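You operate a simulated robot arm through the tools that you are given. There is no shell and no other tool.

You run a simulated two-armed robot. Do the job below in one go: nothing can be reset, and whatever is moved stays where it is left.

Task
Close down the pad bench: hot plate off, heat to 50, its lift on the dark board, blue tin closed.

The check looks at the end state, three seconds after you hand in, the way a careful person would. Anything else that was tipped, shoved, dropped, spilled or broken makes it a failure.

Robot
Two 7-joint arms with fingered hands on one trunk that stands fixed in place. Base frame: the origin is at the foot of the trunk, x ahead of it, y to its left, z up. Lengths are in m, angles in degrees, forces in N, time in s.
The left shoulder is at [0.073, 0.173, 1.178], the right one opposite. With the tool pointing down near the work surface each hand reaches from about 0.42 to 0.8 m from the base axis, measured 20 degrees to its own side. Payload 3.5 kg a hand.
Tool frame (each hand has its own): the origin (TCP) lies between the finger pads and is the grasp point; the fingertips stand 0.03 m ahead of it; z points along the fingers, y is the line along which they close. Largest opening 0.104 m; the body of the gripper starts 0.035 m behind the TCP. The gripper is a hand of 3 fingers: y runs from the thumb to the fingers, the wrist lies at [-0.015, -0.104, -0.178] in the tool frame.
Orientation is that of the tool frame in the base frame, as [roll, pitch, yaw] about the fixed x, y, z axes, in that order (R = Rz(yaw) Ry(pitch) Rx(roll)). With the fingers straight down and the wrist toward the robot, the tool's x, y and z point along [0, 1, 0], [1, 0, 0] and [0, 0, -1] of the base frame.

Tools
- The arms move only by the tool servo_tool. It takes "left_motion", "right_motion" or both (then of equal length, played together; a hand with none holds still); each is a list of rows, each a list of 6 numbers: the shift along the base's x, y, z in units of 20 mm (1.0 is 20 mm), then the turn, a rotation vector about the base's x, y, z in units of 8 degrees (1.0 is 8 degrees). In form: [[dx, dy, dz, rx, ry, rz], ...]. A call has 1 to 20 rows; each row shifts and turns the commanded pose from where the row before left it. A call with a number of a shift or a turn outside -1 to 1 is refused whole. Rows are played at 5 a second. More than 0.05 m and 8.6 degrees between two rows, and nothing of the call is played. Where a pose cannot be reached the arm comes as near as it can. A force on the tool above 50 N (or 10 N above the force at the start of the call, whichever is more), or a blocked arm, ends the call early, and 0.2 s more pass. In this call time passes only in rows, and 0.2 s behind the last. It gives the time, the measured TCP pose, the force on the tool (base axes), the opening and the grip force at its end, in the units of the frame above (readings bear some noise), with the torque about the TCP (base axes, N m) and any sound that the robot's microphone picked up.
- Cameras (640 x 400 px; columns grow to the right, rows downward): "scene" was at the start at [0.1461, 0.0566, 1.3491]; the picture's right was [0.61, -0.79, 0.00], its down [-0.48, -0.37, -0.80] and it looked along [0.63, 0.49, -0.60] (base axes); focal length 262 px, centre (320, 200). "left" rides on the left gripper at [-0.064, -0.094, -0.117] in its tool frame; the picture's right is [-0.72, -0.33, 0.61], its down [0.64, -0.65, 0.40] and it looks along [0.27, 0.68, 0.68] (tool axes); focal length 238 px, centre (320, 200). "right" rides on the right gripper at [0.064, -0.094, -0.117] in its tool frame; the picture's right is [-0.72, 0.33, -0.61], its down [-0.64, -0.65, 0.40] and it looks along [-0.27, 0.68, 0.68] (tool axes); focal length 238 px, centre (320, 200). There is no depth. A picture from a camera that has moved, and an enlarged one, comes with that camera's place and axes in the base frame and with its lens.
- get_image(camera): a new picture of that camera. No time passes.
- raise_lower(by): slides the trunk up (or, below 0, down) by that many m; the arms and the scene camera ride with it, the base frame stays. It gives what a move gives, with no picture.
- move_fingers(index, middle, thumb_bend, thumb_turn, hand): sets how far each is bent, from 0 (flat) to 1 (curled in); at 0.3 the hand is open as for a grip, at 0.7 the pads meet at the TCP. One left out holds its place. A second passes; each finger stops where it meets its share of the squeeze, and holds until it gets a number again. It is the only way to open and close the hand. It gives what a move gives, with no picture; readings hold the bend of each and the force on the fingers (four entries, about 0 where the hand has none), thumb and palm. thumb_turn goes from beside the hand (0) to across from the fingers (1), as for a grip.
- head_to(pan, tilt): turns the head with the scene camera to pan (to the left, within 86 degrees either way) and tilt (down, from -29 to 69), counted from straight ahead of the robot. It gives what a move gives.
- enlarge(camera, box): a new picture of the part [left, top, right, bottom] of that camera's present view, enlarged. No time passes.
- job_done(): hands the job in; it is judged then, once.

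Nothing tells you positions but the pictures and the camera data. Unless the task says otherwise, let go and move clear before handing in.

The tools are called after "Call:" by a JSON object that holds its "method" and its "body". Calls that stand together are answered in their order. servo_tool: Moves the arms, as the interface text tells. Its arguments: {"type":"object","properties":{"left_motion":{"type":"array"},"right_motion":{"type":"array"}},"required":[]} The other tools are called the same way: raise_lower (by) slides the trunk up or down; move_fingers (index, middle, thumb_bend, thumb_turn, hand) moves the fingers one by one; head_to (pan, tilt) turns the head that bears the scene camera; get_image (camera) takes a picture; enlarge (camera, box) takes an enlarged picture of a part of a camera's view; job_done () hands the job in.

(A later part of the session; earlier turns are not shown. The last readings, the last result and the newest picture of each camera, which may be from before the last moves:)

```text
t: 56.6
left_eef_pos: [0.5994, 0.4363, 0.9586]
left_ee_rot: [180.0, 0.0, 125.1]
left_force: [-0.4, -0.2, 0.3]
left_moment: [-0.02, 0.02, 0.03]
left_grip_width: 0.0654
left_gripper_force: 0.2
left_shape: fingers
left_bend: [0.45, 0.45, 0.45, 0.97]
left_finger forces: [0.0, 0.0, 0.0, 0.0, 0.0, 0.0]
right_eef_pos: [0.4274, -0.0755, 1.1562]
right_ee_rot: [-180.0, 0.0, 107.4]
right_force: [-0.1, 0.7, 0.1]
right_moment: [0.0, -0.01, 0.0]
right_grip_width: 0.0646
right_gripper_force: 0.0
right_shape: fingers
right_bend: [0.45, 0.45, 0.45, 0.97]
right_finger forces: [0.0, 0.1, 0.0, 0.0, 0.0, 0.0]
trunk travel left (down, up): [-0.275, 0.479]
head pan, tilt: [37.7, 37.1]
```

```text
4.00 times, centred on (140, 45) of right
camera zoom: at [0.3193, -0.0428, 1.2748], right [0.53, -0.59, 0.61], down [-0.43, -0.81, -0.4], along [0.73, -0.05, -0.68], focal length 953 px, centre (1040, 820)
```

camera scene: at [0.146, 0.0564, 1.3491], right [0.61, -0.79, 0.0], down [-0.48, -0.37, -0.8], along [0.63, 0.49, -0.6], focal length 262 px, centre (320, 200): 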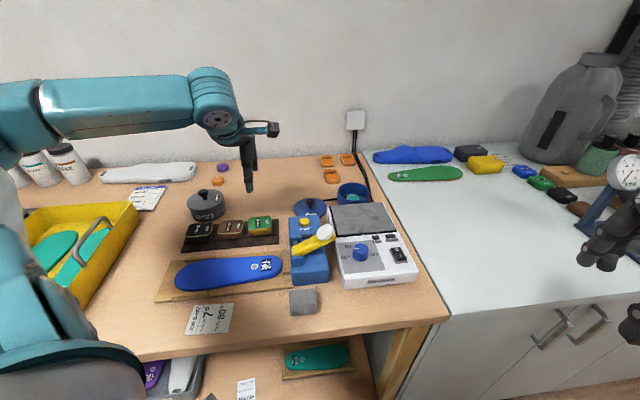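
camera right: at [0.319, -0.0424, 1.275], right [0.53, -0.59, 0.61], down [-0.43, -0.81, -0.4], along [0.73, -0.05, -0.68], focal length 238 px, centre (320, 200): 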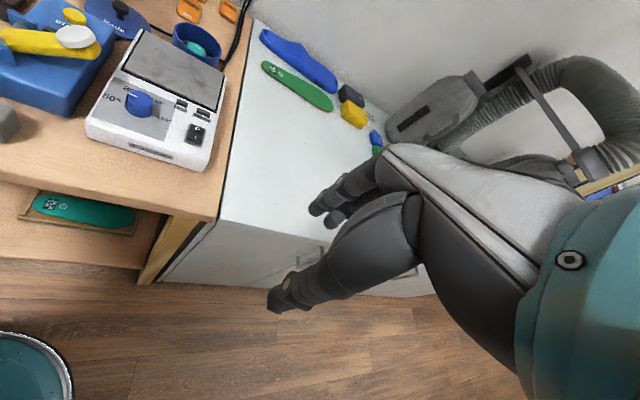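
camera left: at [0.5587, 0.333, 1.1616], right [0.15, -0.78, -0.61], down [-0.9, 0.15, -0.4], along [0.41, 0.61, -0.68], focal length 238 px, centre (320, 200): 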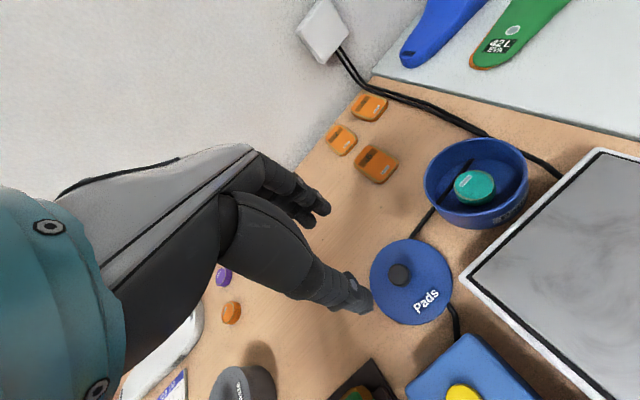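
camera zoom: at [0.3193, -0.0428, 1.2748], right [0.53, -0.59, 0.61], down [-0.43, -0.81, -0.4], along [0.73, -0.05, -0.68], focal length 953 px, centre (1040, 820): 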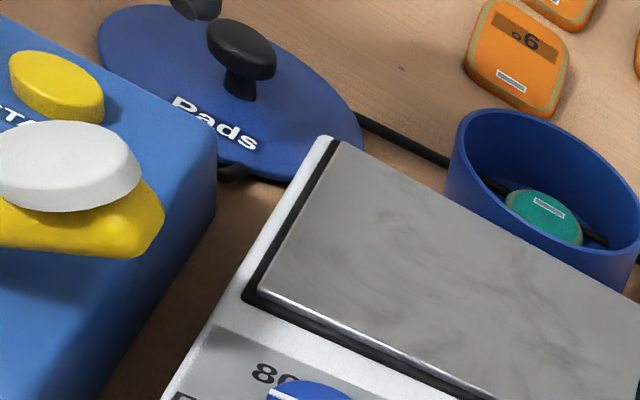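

The knob is within 2 mm of the grasp centre. I'll descend around it.

Call:
{"method": "servo_tool", "body": {"left_motion": [[0, 0, -0.8, 0, 0, 0], [0, 0, -0.8, 0, 0, 0], [0, 0, -0.4, 0, 0, 0], [0, 0, -0.3, 0, 0, 0]]}}

Call:
{"method": "enlarge", "body": {"camera": "left", "box": [240, 150, 480, 350]}}

Call:
{"method": "enlarge", "body": {"camera": "scene", "box": [270, 150, 370, 240]}}

Call:
{"method": "enlarge", "body": {"camera": "right", "box": [60, 0, 180, 60]}}

```text
t: 57.6
left_eef_pos: [0.6003, 0.4349, 0.9149]
left_ee_rot: [-180.0, 0.0, 125.2]
left_force: [0.2, 0.3, 0.1]
left_moment: [0.05, -0.01, -0.02]
left_grip_width: 0.0658
left_gripper_force: 0.0
left_shape: fingers
left_bend: [0.45, 0.45, 0.45, 0.97]
left_finger forces: [0.0, 0.1, 0.1, 0.1, 0.1, 0.0]
right_eef_pos: [0.43, -0.0759, 1.1561]
right_ee_rot: [180.0, -0.1, 107.4]
right_force: [-0.2, 0.1, -0.4]
right_moment: [0.0, 0.0, 0.02]
right_grip_width: 0.0646
right_gripper_force: 0.1
right_shape: fingers
right_bend: [0.45, 0.45, 0.45, 0.97]
right_finger forces: [0.0, 0.0, 0.0, 0.0, 0.1, 0.0]
trunk travel left (down, up): [-0.275, 0.479]
head pan, tilt: [37.7, 37.1]
```

```text
2.00 times, centred on (360, 250) of left
camera zoom: at [0.5617, 0.3295, 1.0306], right [0.15, -0.78, -0.61], down [-0.9, 0.15, -0.41], along [0.41, 0.61, -0.68], focal length 477 px, centre (240, 100)
```

zoom: 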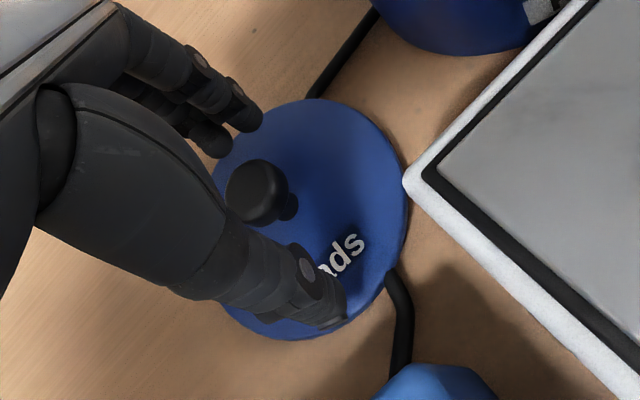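

```text
4.44 times, centred on (320, 195) of scene
camera zoom: at [0.1461, 0.0566, 1.3491], right [0.61, -0.79, 0.0], down [-0.48, -0.37, -0.8], along [0.63, 0.49, -0.6], focal length 1163 px, centre (320, 222)
```

zoom: 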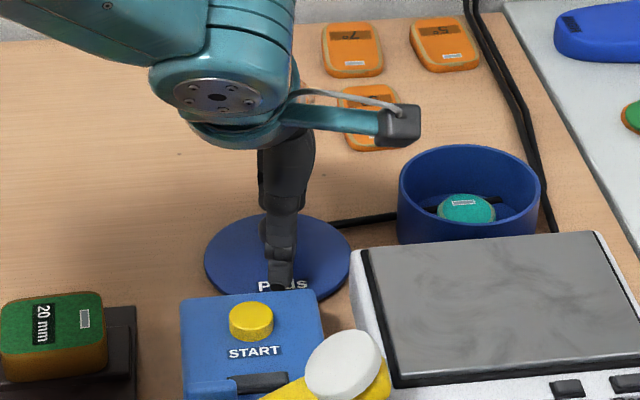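

```text
5.33 times, centred on (120, 30) of right
camera zoom: at [0.3192, -0.0428, 1.2749], right [0.53, -0.59, 0.61], down [-0.43, -0.81, -0.4], along [0.73, -0.05, -0.68], focal length 1271 px, centre (1387, 1107)
```

zoom: 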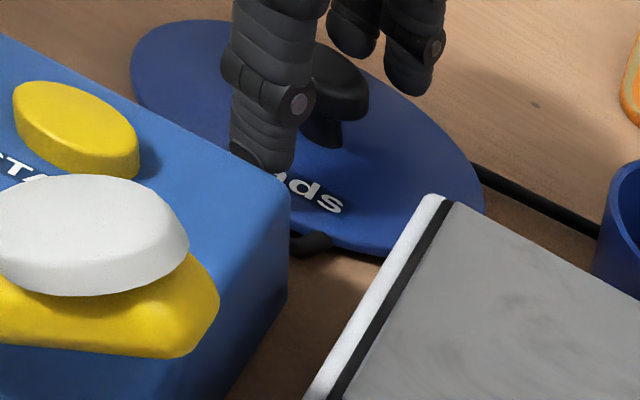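

Call:
{"method": "move_fingers", "body": {"hand": "left", "index": 0.7, "middle": 0.7, "thumb_bend": 0.7}}

Call:
{"method": "enlarge", "body": {"camera": "left", "box": [240, 150, 480, 350]}}

Call:
{"method": "enlarge", "body": {"camera": "right", "box": [60, 0, 180, 60]}}

```text
t: 58.6
left_eef_pos: [0.6005, 0.436, 0.9137]
left_ee_rot: [180.0, 0.0, 125.1]
left_force: [0.5, 0.1, 0.0]
left_moment: [0.02, 0.06, 0.02]
left_grip_width: 0.0148
left_gripper_force: 6.2
left_shape: fingers
left_bend: [0.66, 0.67, 0.64, 0.96]
left_finger forces: [2.8, 3.8, 0.0, 0.1, 6.2, 0.0]
right_eef_pos: [0.4285, -0.0762, 1.1576]
right_ee_rot: [179.9, 0.0, 107.5]
right_force: [0.3, 0.2, 0.5]
right_moment: [-0.01, -0.03, -0.03]
right_grip_width: 0.0645
right_gripper_force: 0.0
right_shape: fingers
right_bend: [0.45, 0.45, 0.45, 0.97]
right_finger forces: [0.0, 0.1, 0.1, 0.0, 0.0, 0.1]
trunk travel left (down, up): [-0.275, 0.479]
head pan, tilt: [37.7, 37.1]
```

```text
2.00 times, centred on (360, 250) of left
camera zoom: at [0.5615, 0.3295, 1.0305], right [0.15, -0.78, -0.61], down [-0.9, 0.15, -0.4], along [0.41, 0.61, -0.68], focal length 477 px, centre (240, 100)
```

zoom: 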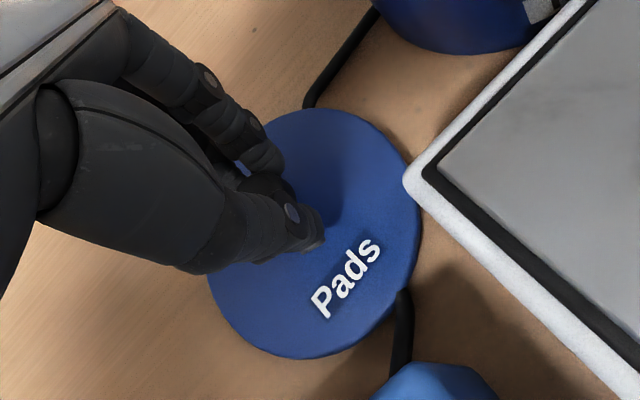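

```text
5.33 times, centred on (120, 30) of right
camera zoom: at [0.3192, -0.0428, 1.2749], right [0.53, -0.59, 0.61], down [-0.43, -0.81, -0.4], along [0.73, -0.05, -0.68], focal length 1271 px, centre (1387, 1107)
```

zoom: 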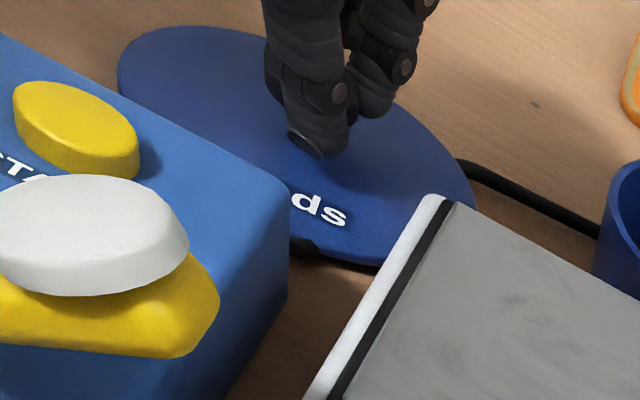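

The knob is gripped at about 6 N. I'll lift a little and check that the lid stays level.

Call:
{"method": "servo_tool", "body": {"left_motion": [[0, 0, 0.3, 0, 0, 0], [0, 0, 0.6, 0, 0, 0], [0, 0, 0.8, 0, 0, 0]]}}

Call:
{"method": "enlarge", "body": {"camera": "left", "box": [200, 120, 480, 350]}}

Call:
{"method": "enlarge", "body": {"camera": "scene", "box": [270, 150, 370, 240]}}

Call:
{"method": "enlarge", "body": {"camera": "right", "box": [40, 0, 220, 90]}}

```text
t: 59.4
left_eef_pos: [0.6003, 0.4365, 0.9474]
left_ee_rot: [-180.0, 0.0, 125.1]
left_force: [-0.4, 0.8, -0.4]
left_moment: [0.02, 0.03, -0.01]
left_grip_width: 0.0149
left_gripper_force: 6.6
left_shape: fingers
left_bend: [0.66, 0.67, 0.64, 0.96]
left_finger forces: [2.8, 3.6, 0.0, 0.0, 6.3, 0.1]
right_eef_pos: [0.4277, -0.077, 1.1567]
right_ee_rot: [-180.0, 0.1, 107.4]
right_force: [0.6, -0.4, -0.1]
right_moment: [0.01, -0.03, 0.0]
right_grip_width: 0.0644
right_gripper_force: 0.1
right_shape: fingers
right_bend: [0.45, 0.45, 0.45, 0.97]
right_finger forces: [0.0, 0.0, 0.0, 0.0, 0.0, 0.0]
trunk travel left (down, up): [-0.275, 0.479]
head pan, tilt: [37.7, 37.1]
```

```text
1.74 times, centred on (340, 235) of left
camera zoom: at [0.5612, 0.3295, 1.0645], right [0.15, -0.78, -0.61], down [-0.9, 0.15, -0.4], along [0.41, 0.61, -0.68], focal length 414 px, centre (285, 139)
```

zoom: 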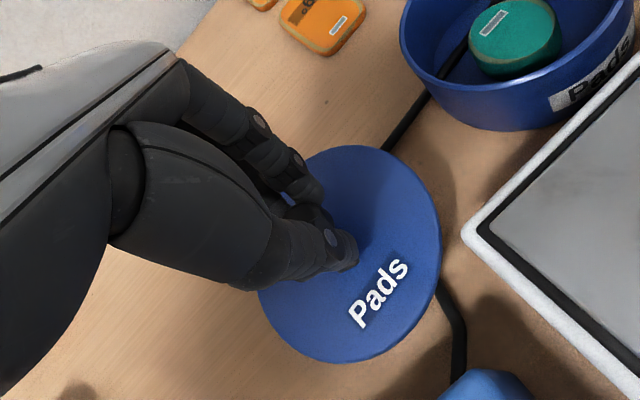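

```text
4.44 times, centred on (320, 195) of scene
camera zoom: at [0.1459, 0.0565, 1.3491], right [0.61, -0.79, 0.0], down [-0.48, -0.37, -0.8], along [0.63, 0.49, -0.6], focal length 1163 px, centre (320, 222)
```

zoom: 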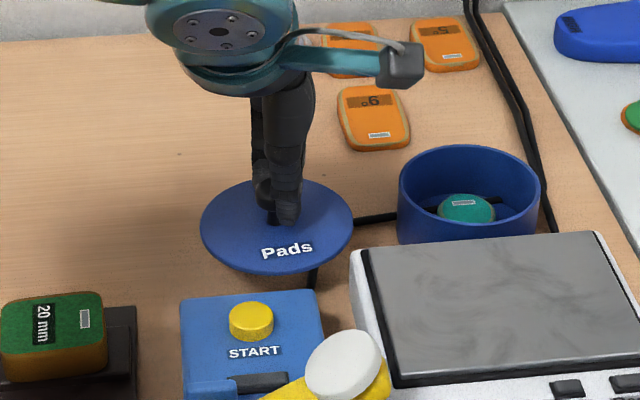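

```text
3.56 times, centred on (130, 45) of right
camera zoom: at [0.319, -0.0429, 1.275], right [0.53, -0.59, 0.61], down [-0.43, -0.81, -0.4], along [0.73, -0.05, -0.68], focal length 848 px, centre (996, 751)
```

zoom: 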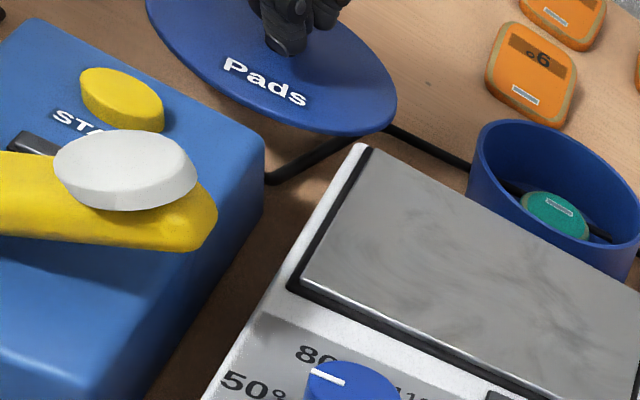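

The lid is level in the hand, centred within about 2 mm of the TCP. Corrected for perspective, the tin centre is near (0.705, 0.356) with its rim at about z 0.908. I'll raise the lid and carry it over the tin.

Call:
{"method": "servo_tool", "body": {"left_motion": [[0, 0, 0.9, 0, 0, 0], [0, 0, 0.9, 0, 0, 0], [0, 0, 0.9, 0, 0, 0], [0.762, -0.57, 0, 0, 0, 0], [0.762, -0.57, 0, 0, 0, 0], [0.762, -0.57, 0, 0, 0, 0], [0.762, -0.57, 0, 0, 0, 0], [0.762, -0.57, 0, 0, 0, 0], [0.762, -0.57, 0, 0, 0, 0], [0.762, -0.57, 0, 0, 0, 0]]}}

Call:
{"method": "get_image", "body": {"camera": "left"}}

Call:
{"method": "enlarge", "body": {"camera": "scene", "box": [310, 140, 410, 230]}}

Call:
{"method": "enlarge", "body": {"camera": "right", "box": [100, 0, 280, 90]}}

```text
t: 61.6
left_eef_pos: [0.6935, 0.3599, 1.0038]
left_ee_rot: [180.0, 0.1, 125.0]
left_force: [-0.4, 0.2, -0.8]
left_moment: [-0.01, 0.02, -0.02]
left_grip_width: 0.0146
left_gripper_force: 6.3
left_shape: fingers
left_bend: [0.66, 0.67, 0.64, 0.96]
left_finger forces: [2.8, 3.7, 0.0, 0.0, 6.1, 0.0]
left hand out of reach, approached as far as the arm can: row 10
right_eef_pos: [0.4275, -0.0753, 1.1571]
right_ee_rot: [-179.9, 0.1, 107.4]
right_force: [-0.3, -0.6, -0.4]
right_moment: [0.03, -0.02, -0.02]
right_grip_width: 0.0648
right_gripper_force: 0.0
right_shape: fingers
right_bend: [0.45, 0.45, 0.45, 0.97]
right_finger forces: [0.1, 0.1, 0.0, 0.0, 0.1, 0.1]
trunk travel left (down, up): [-0.275, 0.479]
head pan, tilt: [37.7, 37.1]
```

```text
taken
camera left: at [0.6537, 0.2534, 1.1204], right [0.15, -0.78, -0.61], down [-0.9, 0.15, -0.41], along [0.41, 0.61, -0.68], focal length 238 px, centre (320, 200)
```

left: 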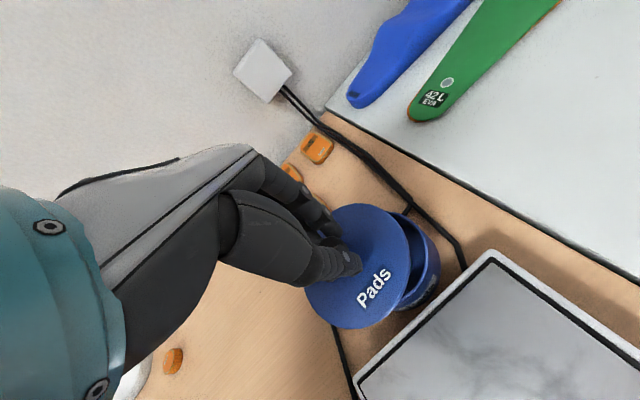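

```text
4.44 times, centred on (360, 185) of scene
camera zoom: at [0.1458, 0.0565, 1.3491], right [0.61, -0.79, 0.0], down [-0.48, -0.37, -0.8], along [0.63, 0.49, -0.6], focal length 1163 px, centre (142, 267)
```

zoom: 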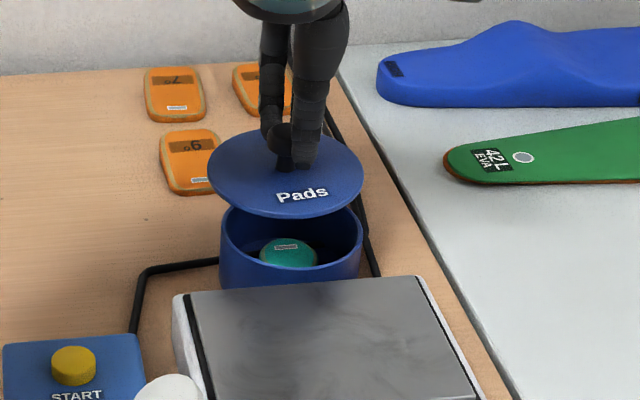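

```text
3.56 times, centred on (190, 45) of right
camera zoom: at [0.3189, -0.0429, 1.275], right [0.53, -0.59, 0.61], down [-0.43, -0.81, -0.4], along [0.73, -0.05, -0.68], focal length 848 px, centre (782, 751)
```

zoom: 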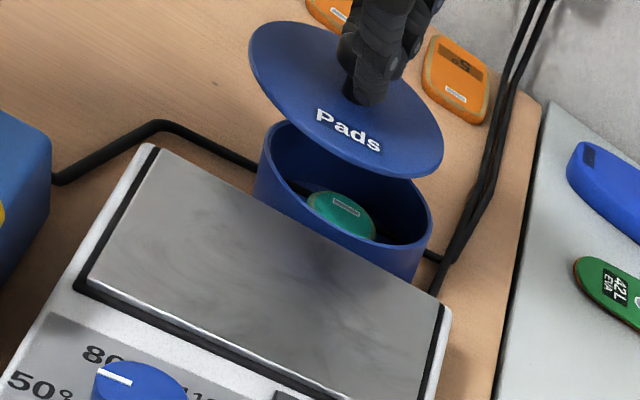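

The arm's reach ran out 13 mm short at this yaw. Turning the hand so that the wrist points back at the shoulder (yaw ≈ 100) should give the extra reach, so I'll rotate first and then shift.

Call:
{"method": "servo_tool", "body": {"left_motion": [[0, 0, 0, 0, 0, -0.6], [0, 0, 0, 0, 0, -0.6], [0, 0, 0, 0, 0, -0.6], [0, 0, 0, 0, 0, -0.6], [0, 0, 0, 0, 0, -0.6], [0.31, -0.085, 0, 0, 0, 0], [0.31, -0.085, 0, 0, 0, 0]]}}

Call:
{"method": "get_image", "body": {"camera": "left"}}

Call:
{"method": "enlarge", "body": {"camera": "scene", "box": [310, 140, 410, 230]}}

Call:
{"method": "enlarge", "body": {"camera": "right", "box": [100, 0, 280, 90]}}

```text
t: 63.2
left_eef_pos: [0.7051, 0.3561, 1.0048]
left_ee_rot: [179.9, 0.0, 101.1]
left_force: [0.7, 0.1, -0.4]
left_moment: [0.01, 0.02, 0.04]
left_grip_width: 0.015
left_gripper_force: 6.2
left_shape: fingers
left_bend: [0.66, 0.67, 0.64, 0.96]
left_finger forces: [2.8, 3.7, 0.0, 0.0, 6.0, 0.0]
right_eef_pos: [0.4272, -0.075, 1.1565]
right_ee_rot: [-180.0, 0.0, 107.4]
right_force: [-0.5, 0.0, -0.7]
right_moment: [-0.04, 0.0, 0.01]
right_grip_width: 0.0643
right_gripper_force: 0.0
right_shape: fingers
right_bend: [0.45, 0.45, 0.45, 0.97]
right_finger forces: [0.0, 0.0, 0.0, 0.1, 0.1, 0.0]
trunk travel left (down, up): [-0.275, 0.479]
head pan, tilt: [37.7, 37.1]
```

```text
taken
camera left: at [0.6264, 0.2759, 1.1209], right [-0.18, -0.77, -0.61], down [-0.76, 0.5, -0.4], along [0.62, 0.39, -0.68], focal length 238 px, centre (320, 200)
```

left: 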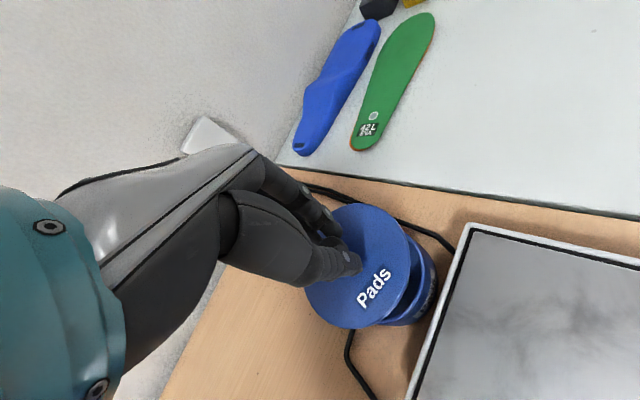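

```text
4.44 times, centred on (360, 185) of scene
camera zoom: at [0.1462, 0.0566, 1.349], right [0.61, -0.79, 0.0], down [-0.48, -0.37, -0.8], along [0.63, 0.49, -0.6], focal length 1163 px, centre (142, 267)
```

zoom: 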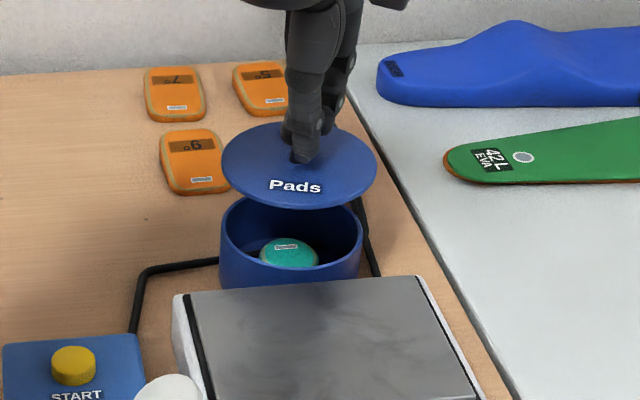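

```text
3.56 times, centred on (190, 45) of right
camera zoom: at [0.3193, -0.0428, 1.2748], right [0.53, -0.59, 0.61], down [-0.43, -0.81, -0.4], along [0.73, -0.05, -0.68], focal length 848 px, centre (782, 751)
```

zoom: 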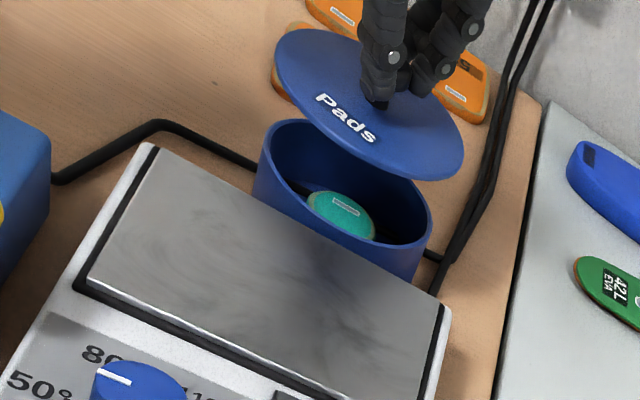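

The position is reached at yaw 101. I'll zoom in for a careful comparison of the lid and tin before lowering.

Call:
{"method": "enlarge", "body": {"camera": "scene", "box": [325, 165, 400, 212]}}

Call:
{"method": "enlarge", "body": {"camera": "right", "box": [155, 0, 255, 62]}}

Call:
{"method": "enlarge", "body": {"camera": "left", "box": [270, 180, 470, 350]}}

```text
8.51 times, centred on (362, 188) of scene
camera zoom: at [0.1462, 0.0566, 1.349], right [0.61, -0.79, 0.0], down [-0.48, -0.37, -0.8], along [0.63, 0.49, -0.6], focal length 2227 px, centre (-42, 298)
```

zoom: 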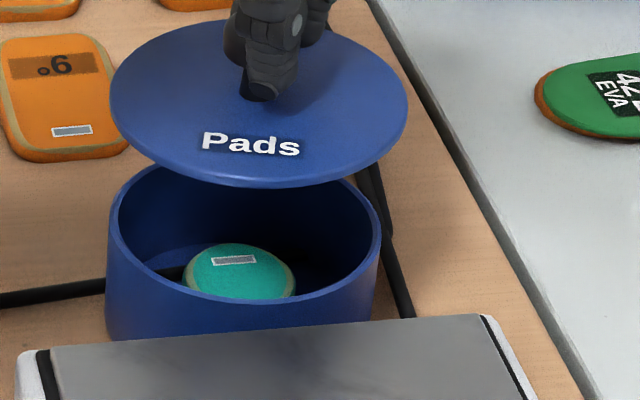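

```text
6.40 times, centred on (205, 31) of right
camera zoom: at [0.3193, -0.0428, 1.2748], right [0.53, -0.59, 0.61], down [-0.43, -0.81, -0.4], along [0.73, -0.05, -0.68], focal length 1525 px, centre (1056, 1282)
```

zoom: 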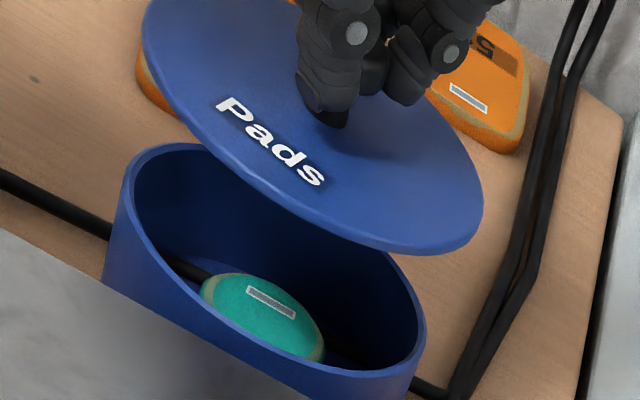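

```text
2.35 times, centred on (370, 265) of left
camera zoom: at [0.6264, 0.2759, 1.1209], right [-0.18, -0.77, -0.61], down [-0.76, 0.5, -0.4], along [0.62, 0.39, -0.68], focal length 561 px, centre (202, 47)
```

zoom: 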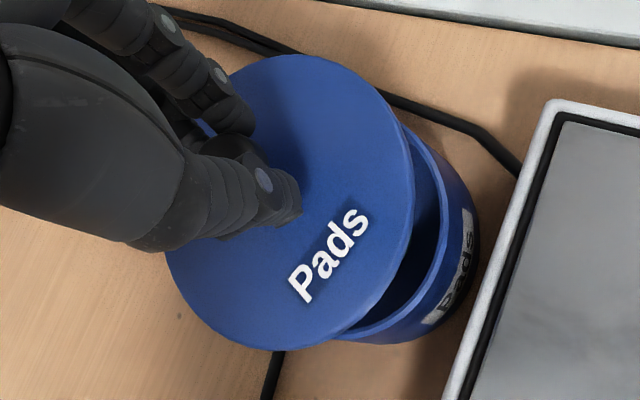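

The lid is a flat disc, and its offset from the tin looks like only 1–3 mm. I'll lower it until it is about 10 mm above the rim and re-check.

Call:
{"method": "servo_tool", "body": {"left_motion": [[-0.03, 0.05, -0.6, 0, 0, 0], [0, 0, -0.6, 0, 0, 0], [0, 0, -0.5, 0, 0, 0]]}}

Call:
{"method": "enlarge", "body": {"camera": "scene", "box": [325, 165, 400, 212]}}

Call:
{"method": "enlarge", "body": {"camera": "right", "box": [155, 0, 255, 62]}}

Call:
{"method": "enlarge", "body": {"camera": "left", "box": [300, 190, 440, 340]}}

```text
t: 64.0
left_eef_pos: [0.7036, 0.3573, 0.9704]
left_ee_rot: [179.9, 0.0, 101.2]
left_force: [0.4, 0.6, -0.2]
left_moment: [0.03, -0.01, 0.0]
left_grip_width: 0.0147
left_gripper_force: 6.4
left_shape: fingers
left_bend: [0.66, 0.67, 0.64, 0.96]
left_finger forces: [3.0, 3.7, 0.0, 0.0, 6.0, 0.0]
right_eef_pos: [0.4282, -0.0755, 1.1564]
right_ee_rot: [180.0, -0.1, 107.4]
right_force: [-0.7, -0.1, 0.3]
right_moment: [0.0, -0.03, 0.04]
right_grip_width: 0.0644
right_gripper_force: 0.1
right_shape: fingers
right_bend: [0.45, 0.45, 0.45, 0.97]
right_finger forces: [0.0, 0.0, 0.0, 0.0, 0.0, 0.1]
trunk travel left (down, up): [-0.275, 0.479]
head pan, tilt: [37.7, 37.1]
```

```text
8.51 times, centred on (362, 188) of scene
camera zoom: at [0.1462, 0.0566, 1.349], right [0.61, -0.79, 0.0], down [-0.48, -0.37, -0.8], along [0.63, 0.49, -0.6], focal length 2227 px, centre (-42, 298)
```

zoom: 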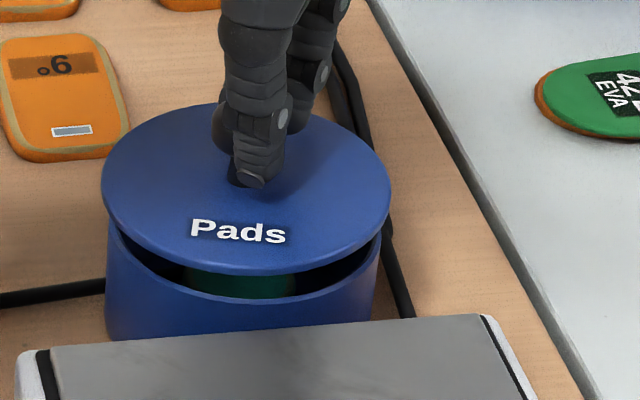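

```text
6.40 times, centred on (205, 31) of right
camera zoom: at [0.3193, -0.0427, 1.2748], right [0.53, -0.59, 0.61], down [-0.43, -0.81, -0.4], along [0.73, -0.05, -0.68], focal length 1525 px, centre (1056, 1282)
```

zoom: 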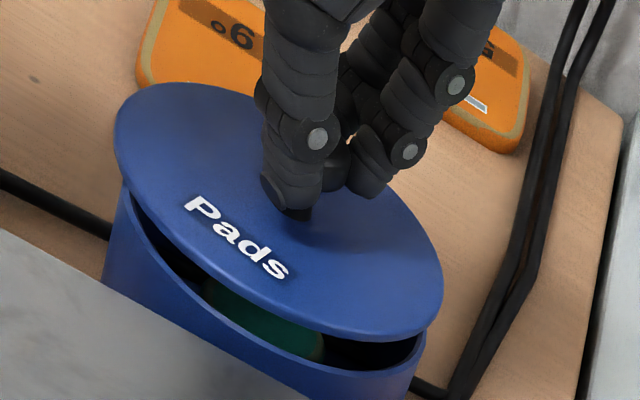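

```text
2.67 times, centred on (370, 265) of left
camera zoom: at [0.6255, 0.2769, 1.0867], right [-0.18, -0.77, -0.61], down [-0.76, 0.5, -0.4], along [0.62, 0.4, -0.68], focal length 636 px, centre (187, 27)
```

zoom: 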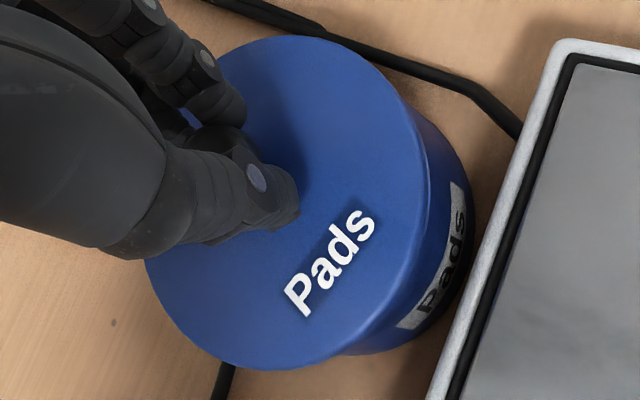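

Both views show the lid centred over the tin to within about 1–2 mm. I'll lower gently to contact.

Call:
{"method": "servo_tool", "body": {"left_motion": [[0, 0, -0.25, 0, 0, 0], [0, 0, -0.15, 0, 0, 0]]}}

Call:
{"method": "enlarge", "body": {"camera": "scene", "box": [325, 165, 400, 212]}}

Call:
{"method": "enlarge", "body": {"camera": "right", "box": [155, 0, 255, 62]}}

```text
t: 64.6
left_eef_pos: [0.7022, 0.3583, 0.9631]
left_ee_rot: [180.0, -0.1, 101.1]
left_force: [0.2, -0.3, -0.8]
left_moment: [0.01, -0.01, 0.02]
left_grip_width: 0.0145
left_gripper_force: 6.5
left_shape: fingers
left_bend: [0.66, 0.67, 0.64, 0.96]
left_finger forces: [2.8, 3.6, 0.0, 0.1, 6.2, 0.0]
right_eef_pos: [0.4289, -0.0756, 1.1568]
right_ee_rot: [-180.0, 0.0, 107.4]
right_force: [-0.2, -0.6, 0.2]
right_moment: [-0.01, 0.02, 0.0]
right_grip_width: 0.0646
right_gripper_force: 0.1
right_shape: fingers
right_bend: [0.45, 0.45, 0.45, 0.97]
right_finger forces: [0.1, 0.0, 0.0, 0.0, 0.0, 0.1]
trunk travel left (down, up): [-0.275, 0.479]
head pan, tilt: [37.7, 37.1]
```

```text
8.51 times, centred on (362, 188) of scene
camera zoom: at [0.1461, 0.0566, 1.3491], right [0.61, -0.79, 0.0], down [-0.48, -0.37, -0.8], along [0.63, 0.49, -0.6], focal length 2227 px, centre (-42, 298)
```

zoom: 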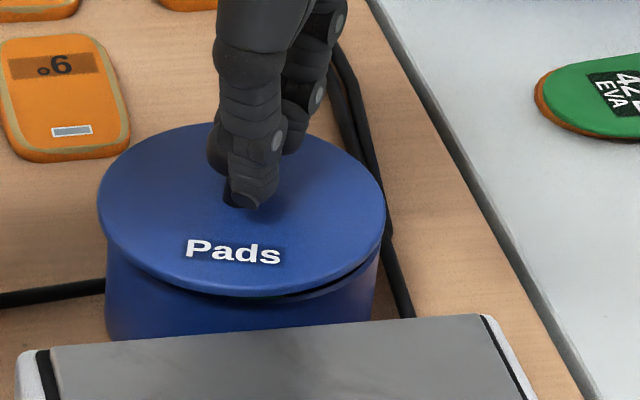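

```text
6.40 times, centred on (205, 31) of right
camera zoom: at [0.3192, -0.0428, 1.2749], right [0.53, -0.59, 0.61], down [-0.43, -0.81, -0.4], along [0.73, -0.05, -0.68], focal length 1525 px, centre (1056, 1282)
```

zoom: 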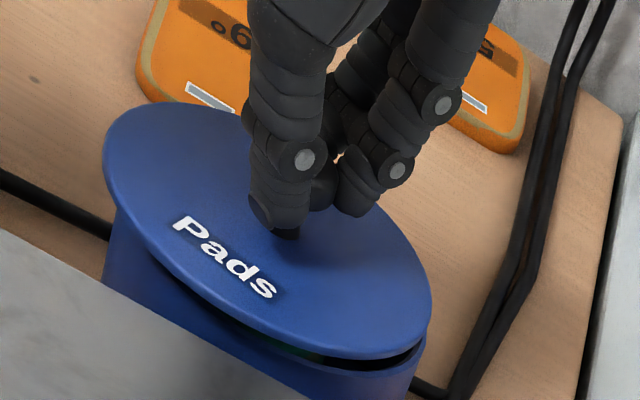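

Call:
{"method": "servo_tool", "body": {"left_motion": [[0.06, -0.06, -0.1, 0, 0, 0], [0, 0, -0.1, 0, 0, 0]]}}

Call:
{"method": "enlarge", "body": {"camera": "scene", "box": [325, 165, 400, 212]}}

Call:
{"method": "enlarge", "body": {"camera": "right", "box": [155, 0, 255, 62]}}

```text
t: 65.2
left_eef_pos: [0.701, 0.3572, 0.9595]
left_ee_rot: [-180.0, 0.1, 101.1]
left_force: [-0.7, -0.7, -0.3]
left_moment: [0.01, -0.01, 0.01]
left_grip_width: 0.0149
left_gripper_force: 6.4
left_shape: fingers
left_bend: [0.66, 0.67, 0.64, 0.96]
left_finger forces: [2.8, 3.7, 0.0, 0.1, 6.1, 0.0]
left hand out of reach, approached as far as the arm can: row 1
right_eef_pos: [0.4272, -0.0753, 1.1565]
right_ee_rot: [-179.9, 0.0, 107.6]
right_force: [-0.6, -0.2, 0.6]
right_moment: [-0.02, 0.0, 0.02]
right_grip_width: 0.0647
right_gripper_force: 0.0
right_shape: fingers
right_bend: [0.45, 0.45, 0.45, 0.97]
right_finger forces: [0.0, 0.1, 0.0, 0.1, 0.1, 0.0]
trunk travel left (down, up): [-0.275, 0.479]
head pan, tilt: [37.7, 37.1]
```

```text
8.51 times, centred on (362, 188) of scene
camera zoom: at [0.1462, 0.0566, 1.349], right [0.61, -0.79, 0.0], down [-0.48, -0.37, -0.8], along [0.63, 0.49, -0.6], focal length 2227 px, centre (-42, 298)
```

zoom: 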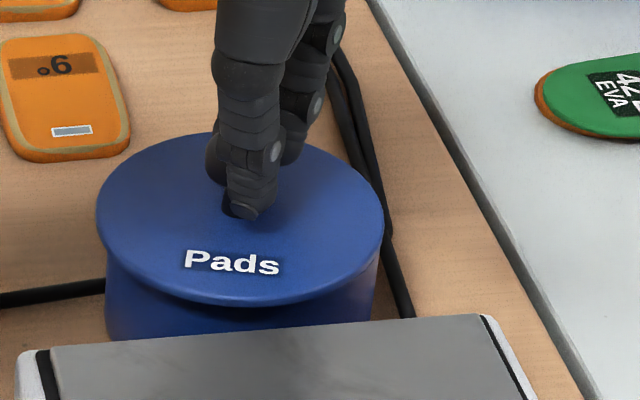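

```text
6.40 times, centred on (205, 31) of right
camera zoom: at [0.3192, -0.0428, 1.2749], right [0.53, -0.59, 0.61], down [-0.43, -0.81, -0.4], along [0.73, -0.05, -0.68], focal length 1525 px, centre (1056, 1282)
```

zoom: 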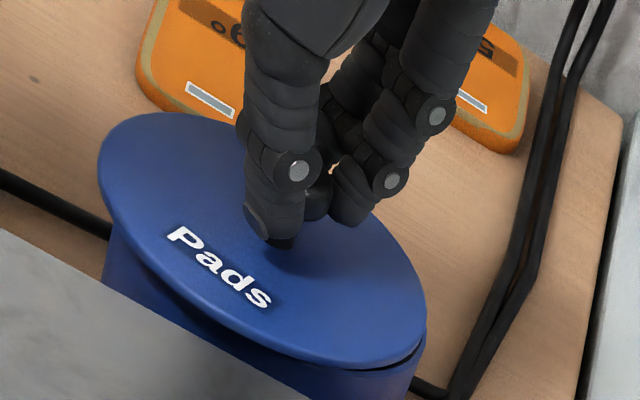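

No contact yet and the arm is close to its reach limit. I'll lower 1–2 mm more while watching the force.

Call:
{"method": "servo_tool", "body": {"left_motion": [[0, 0, -0.08, 0, 0, 0]]}}

Call:
{"method": "enlarge", "body": {"camera": "right", "box": [155, 0, 255, 62]}}

Call:
{"method": "enlarge", "body": {"camera": "left", "box": [300, 190, 440, 340]}}

Call:
{"method": "enlarge", "body": {"camera": "scene", "box": [325, 165, 400, 212]}}

```text
t: 65.6
left_eef_pos: [0.7003, 0.3561, 0.9598]
left_ee_rot: [179.8, 0.1, 101.1]
left_force: [0.7, -0.8, -0.9]
left_moment: [-0.02, -0.01, -0.01]
left_grip_width: 0.0149
left_gripper_force: 6.5
left_shape: fingers
left_bend: [0.66, 0.67, 0.64, 0.96]
left_finger forces: [3.0, 3.7, 0.0, 0.0, 6.1, 0.0]
right_eef_pos: [0.4287, -0.0768, 1.1563]
right_ee_rot: [180.0, 0.0, 107.4]
right_force: [-0.3, 0.6, 0.1]
right_moment: [-0.02, -0.01, -0.01]
right_grip_width: 0.0647
right_gripper_force: 0.0
right_shape: fingers
right_bend: [0.45, 0.45, 0.45, 0.97]
right_finger forces: [0.0, 0.0, 0.0, 0.0, 0.0, 0.0]
trunk travel left (down, up): [-0.275, 0.479]
head pan, tilt: [37.7, 37.1]
```

```text
6.40 times, centred on (205, 31) of right
camera zoom: at [0.3192, -0.0428, 1.2749], right [0.53, -0.59, 0.61], down [-0.43, -0.81, -0.4], along [0.73, -0.05, -0.68], focal length 1525 px, centre (1056, 1282)
```

zoom: 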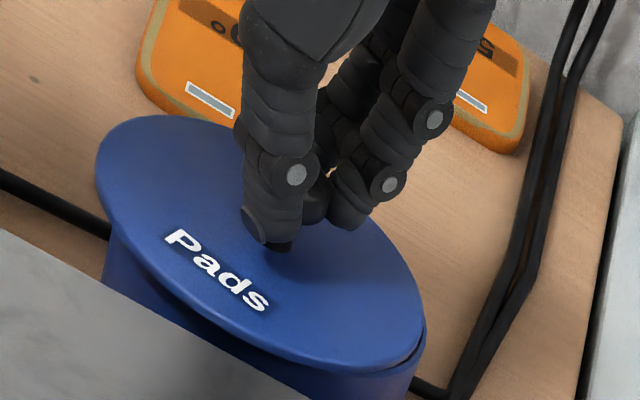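

```text
2.67 times, centred on (370, 265) of left
camera zoom: at [0.6215, 0.2764, 1.0748], right [-0.18, -0.77, -0.61], down [-0.76, 0.5, -0.41], along [0.62, 0.39, -0.68], focal length 636 px, centre (187, 27)
```

zoom: 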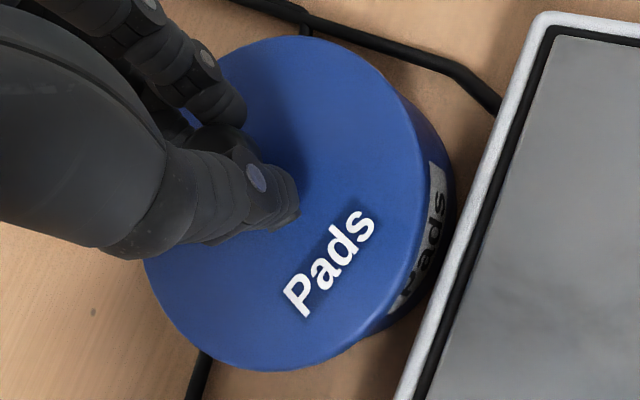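

```text
8.51 times, centred on (362, 188) of scene
camera zoom: at [0.1462, 0.0566, 1.3491], right [0.61, -0.79, 0.0], down [-0.48, -0.37, -0.8], along [0.63, 0.49, -0.6], focal length 2227 px, centre (-42, 298)
```

zoom: 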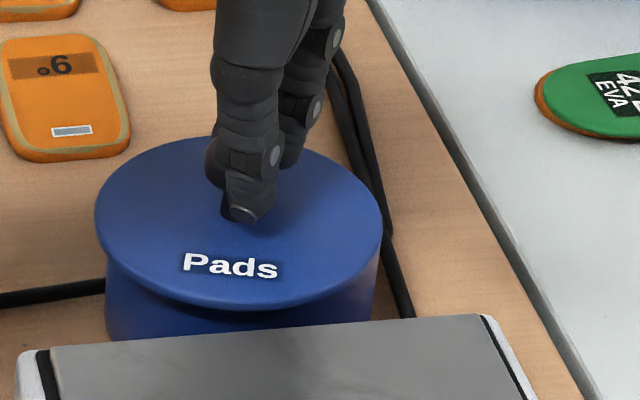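

The arm's reach shrinks as it goes down, pulling the lid about 5 mm toward the robot. I'll raise the hand again and then lower the trunk, so that the last descent happens at a height where the arm can reach.

Call:
{"method": "servo_tool", "body": {"left_motion": [[0, 0, 0.8, 0, 0, 0], [0, 0, 1, 0, 0, 0], [0.12, 0, 1, 0, 0, 0], [0.14, 0.03, 0.2, 0, 0, 0]]}}

Call:
{"method": "raise_lower", "body": {"by": -0.03}}

Call:
{"method": "enlarge", "body": {"camera": "right", "box": [155, 0, 255, 62]}}

Call:
{"method": "get_image", "body": {"camera": "scene"}}

```text
t: 66.6
left_eef_pos: [0.7079, 0.3558, 1.0177]
left_ee_rot: [-179.9, 0.0, 101.1]
left_force: [0.5, 0.6, -0.9]
left_moment: [-0.01, -0.05, -0.01]
left_grip_width: 0.0146
left_gripper_force: 6.2
left_shape: fingers
left_bend: [0.66, 0.67, 0.64, 0.96]
left_finger forces: [2.8, 3.7, 0.1, 0.0, 6.1, 0.0]
right_eef_pos: [0.4277, -0.0759, 1.1559]
right_ee_rot: [-179.9, 0.1, 107.3]
right_force: [-0.7, -0.5, -0.4]
right_moment: [0.0, -0.01, 0.01]
right_grip_width: 0.0649
right_gripper_force: 0.1
right_shape: fingers
right_bend: [0.45, 0.45, 0.45, 0.97]
right_finger forces: [0.1, 0.1, 0.0, 0.0, 0.0, 0.0]
trunk travel left (down, up): [-0.275, 0.479]
head pan, tilt: [37.7, 37.1]
```

```text
t: 67.3
left_eef_pos: [0.7054, 0.3571, 0.9894]
left_ee_rot: [179.9, 0.0, 101.1]
left_force: [0.3, -1.5, -0.6]
left_moment: [0.0, 0.03, 0.06]
left_grip_width: 0.0147
left_gripper_force: 5.9
left_shape: fingers
left_bend: [0.66, 0.67, 0.64, 0.96]
left_finger forces: [2.8, 3.6, 0.1, 0.0, 6.0, 0.0]
right_eef_pos: [0.4278, -0.0761, 1.1267]
right_ee_rot: [179.9, 0.1, 107.4]
right_force: [-0.7, 0.8, 0.2]
right_moment: [0.02, 0.0, 0.02]
right_grip_width: 0.0647
right_gripper_force: 0.2
right_shape: fingers
right_bend: [0.45, 0.45, 0.45, 0.97]
right_finger forces: [0.0, 0.0, 0.0, 0.1, 0.0, 0.0]
trunk travel left (down, up): [-0.245, 0.509]
head pan, tilt: [37.7, 37.1]
```

```text
6.40 times, centred on (205, 31) of right
camera zoom: at [0.3182, -0.0432, 1.2453], right [0.53, -0.59, 0.61], down [-0.43, -0.81, -0.4], along [0.73, -0.05, -0.68], focal length 1525 px, centre (1056, 1282)
```

zoom: 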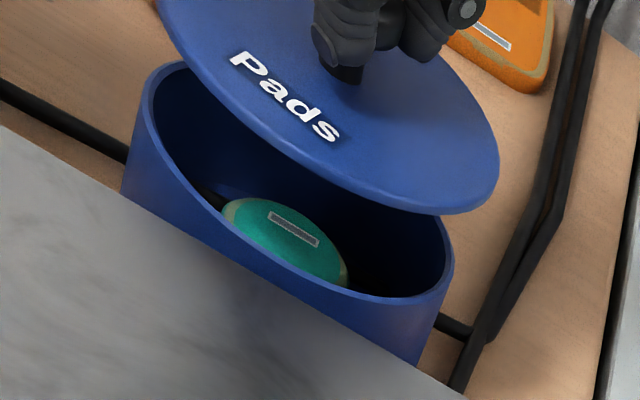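

```text
taken
camera scene: at [0.1581, 0.0565, 1.3185], right [0.61, -0.79, 0.0], down [-0.48, -0.37, -0.8], along [0.63, 0.49, -0.6], focal length 262 px, centre (320, 200)
```

scene: 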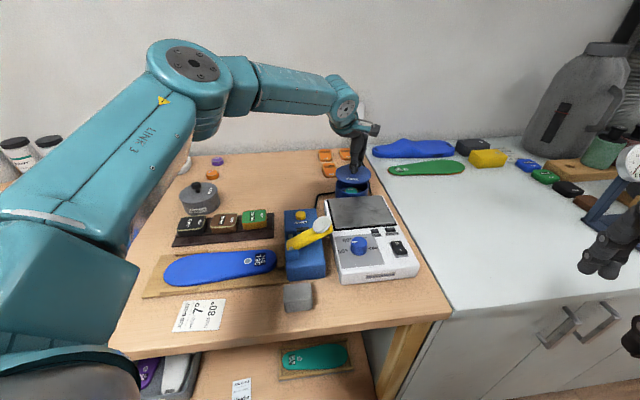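

Trunk lowering works well. One more small lowering, then I'll check alignment.

Call:
{"method": "raise_lower", "body": {"by": -0.018}}

Call:
{"method": "enlarge", "body": {"camera": "right", "box": [155, 0, 255, 62]}}

Call:
{"method": "enlarge", "body": {"camera": "scene", "box": [315, 155, 395, 205]}}

Call:
{"method": "enlarge", "body": {"camera": "left", "box": [300, 190, 440, 340]}}

```text
t: 68.0
left_eef_pos: [0.7065, 0.3567, 0.9723]
left_ee_rot: [179.9, 0.0, 101.1]
left_force: [0.5, -0.8, -0.7]
left_moment: [0.01, 0.01, -0.01]
left_grip_width: 0.0148
left_gripper_force: 5.9
left_shape: fingers
left_bend: [0.66, 0.67, 0.64, 0.96]
left_finger forces: [3.0, 3.7, 0.0, 0.0, 6.1, 0.1]
right_eef_pos: [0.4262, -0.0765, 1.1088]
right_ee_rot: [179.8, 0.0, 107.4]
right_force: [-0.1, -0.2, -0.1]
right_moment: [0.03, -0.03, 0.0]
right_grip_width: 0.0645
right_gripper_force: 0.0
right_shape: fingers
right_bend: [0.45, 0.45, 0.45, 0.97]
right_finger forces: [0.0, 0.0, 0.0, 0.1, 0.0, 0.0]
trunk travel left (down, up): [-0.227, 0.527]
head pan, tilt: [37.7, 37.1]
```

```text
6.40 times, centred on (205, 31) of right
camera zoom: at [0.3182, -0.0431, 1.2274], right [0.53, -0.59, 0.61], down [-0.43, -0.81, -0.4], along [0.73, -0.05, -0.68], focal length 1525 px, centre (1056, 1282)
```

zoom: 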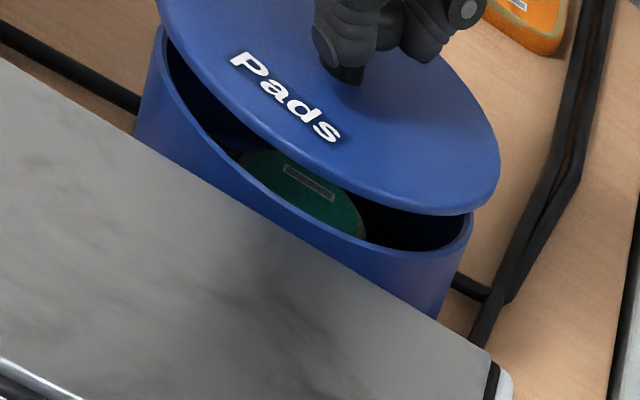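

```text
8.00 times, centred on (355, 180) of scene
camera zoom: at [0.166, 0.0565, 1.3], right [0.61, -0.79, 0.0], down [-0.48, -0.37, -0.8], along [0.63, 0.49, -0.6], focal length 2093 px, centre (40, 360)
```

zoom: 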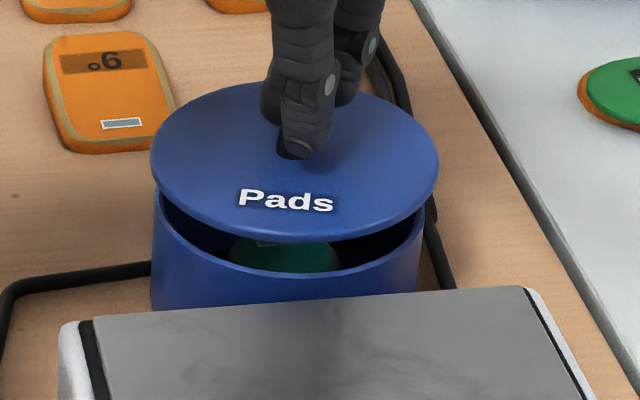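

```text
2.67 times, centred on (370, 265) of left
camera zoom: at [0.6272, 0.2764, 1.0877], right [-0.18, -0.77, -0.61], down [-0.76, 0.5, -0.41], along [0.62, 0.39, -0.68], focal length 636 px, centre (187, 27)
```

zoom: 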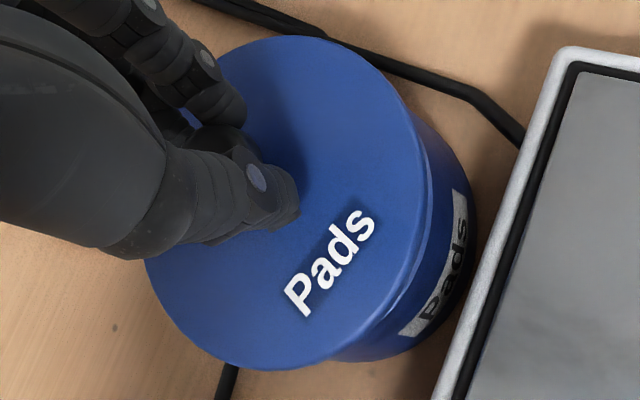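

The lid is well centred in both views, within about 1–2 mm, and the arm has reach margin. I'll lower to contact.

Call:
{"method": "servo_tool", "body": {"left_motion": [[-0.04, -0.02, -0.25, 0, 0, 0], [0, 0, -0.2, 0, 0, 0]]}}

Call:
{"method": "servo_tool", "body": {"left_motion": [[0, 0, -0.1, 0, 0, 0]]}}

Call:
{"method": "servo_tool", "body": {"left_motion": [[0, 0, -0.1, 0, 0, 0]]}}

Call:
{"method": "enlarge", "body": {"camera": "right", "box": [155, 0, 255, 62]}}

Call:
{"method": "enlarge", "body": {"camera": "scene", "box": [315, 155, 395, 205]}}

```text
t: 68.6
left_eef_pos: [0.7063, 0.3571, 0.9626]
left_ee_rot: [180.0, 0.0, 101.2]
left_force: [-0.2, 0.4, -0.1]
left_moment: [0.02, -0.03, -0.04]
left_grip_width: 0.0148
left_gripper_force: 6.2
left_shape: fingers
left_bend: [0.66, 0.67, 0.64, 0.96]
left_finger forces: [2.9, 3.9, 0.0, 0.1, 6.2, 0.0]
right_eef_pos: [0.4283, -0.0758, 1.1092]
right_ee_rot: [-180.0, 0.0, 107.4]
right_force: [0.0, -0.3, 0.6]
right_moment: [0.01, -0.02, 0.0]
right_grip_width: 0.0644
right_gripper_force: 0.1
right_shape: fingers
right_bend: [0.45, 0.45, 0.45, 0.97]
right_finger forces: [0.0, 0.1, 0.0, 0.1, 0.1, 0.0]
trunk travel left (down, up): [-0.227, 0.527]
head pan, tilt: [37.7, 37.1]
```

```text
t: 69.0
left_eef_pos: [0.7054, 0.3572, 0.9587]
left_ee_rot: [-180.0, -0.1, 101.1]
left_force: [0.2, -1.1, -0.4]
left_moment: [-0.01, -0.02, 0.02]
left_grip_width: 0.0148
left_gripper_force: 6.4
left_shape: fingers
left_bend: [0.66, 0.67, 0.64, 0.96]
left_finger forces: [2.9, 3.7, 0.0, 0.0, 6.0, 0.1]
right_eef_pos: [0.4278, -0.0757, 1.1076]
right_ee_rot: [-180.0, 0.0, 107.3]
right_force: [-0.3, 0.0, -0.2]
right_moment: [0.03, 0.03, 0.05]
right_grip_width: 0.0648
right_gripper_force: 0.0
right_shape: fingers
right_bend: [0.45, 0.45, 0.45, 0.97]
right_finger forces: [0.1, 0.0, 0.0, 0.0, 0.0, 0.1]
trunk travel left (down, up): [-0.227, 0.527]
head pan, tilt: [37.7, 37.1]
```

```text
t: 69.4
left_eef_pos: [0.706, 0.3571, 0.9565]
left_ee_rot: [-180.0, 0.0, 101.1]
left_force: [-0.3, 0.4, -0.5]
left_moment: [-0.06, 0.0, 0.01]
left_grip_width: 0.015
left_gripper_force: 6.4
left_shape: fingers
left_bend: [0.66, 0.67, 0.64, 0.96]
left_finger forces: [3.0, 3.7, 0.1, 0.0, 6.0, 0.0]
right_eef_pos: [0.4282, -0.0761, 1.1095]
right_ee_rot: [180.0, 0.1, 107.5]
right_force: [0.5, 0.2, -0.3]
right_moment: [0.01, 0.0, 0.02]
right_grip_width: 0.0648
right_gripper_force: 0.0
right_shape: fingers
right_bend: [0.45, 0.45, 0.45, 0.97]
right_finger forces: [0.0, 0.0, 0.0, 0.0, 0.1, 0.0]
trunk travel left (down, up): [-0.227, 0.527]
head pan, tilt: [37.7, 37.1]
```

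```text
6.40 times, centred on (205, 31) of right
camera zoom: at [0.3192, -0.043, 1.2269], right [0.53, -0.59, 0.61], down [-0.43, -0.81, -0.4], along [0.73, -0.05, -0.68], focal length 1525 px, centre (1056, 1282)
```

zoom: 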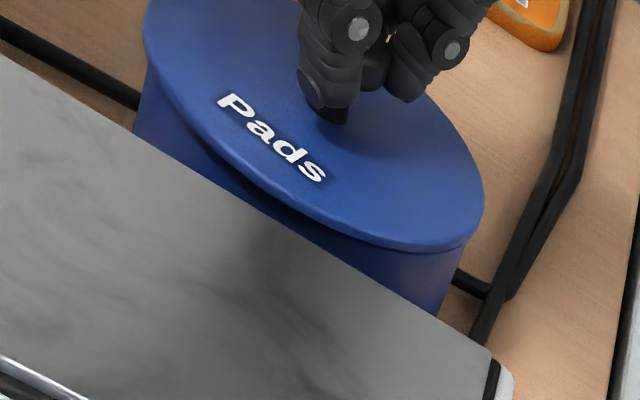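

```text
8.00 times, centred on (355, 180) of scene
camera zoom: at [0.1671, 0.0566, 1.2998], right [0.61, -0.79, 0.0], down [-0.48, -0.37, -0.8], along [0.63, 0.49, -0.6], focal length 2093 px, centre (40, 360)
```

zoom: 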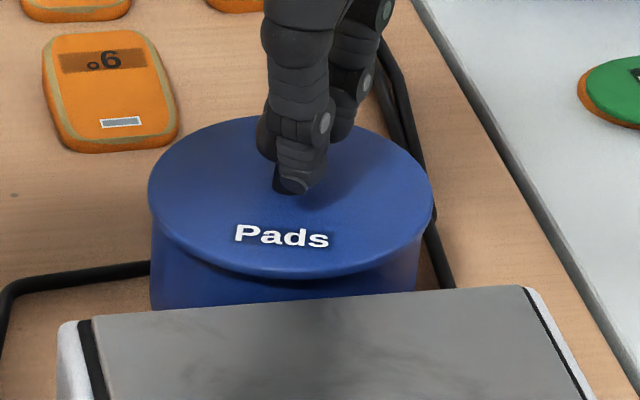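

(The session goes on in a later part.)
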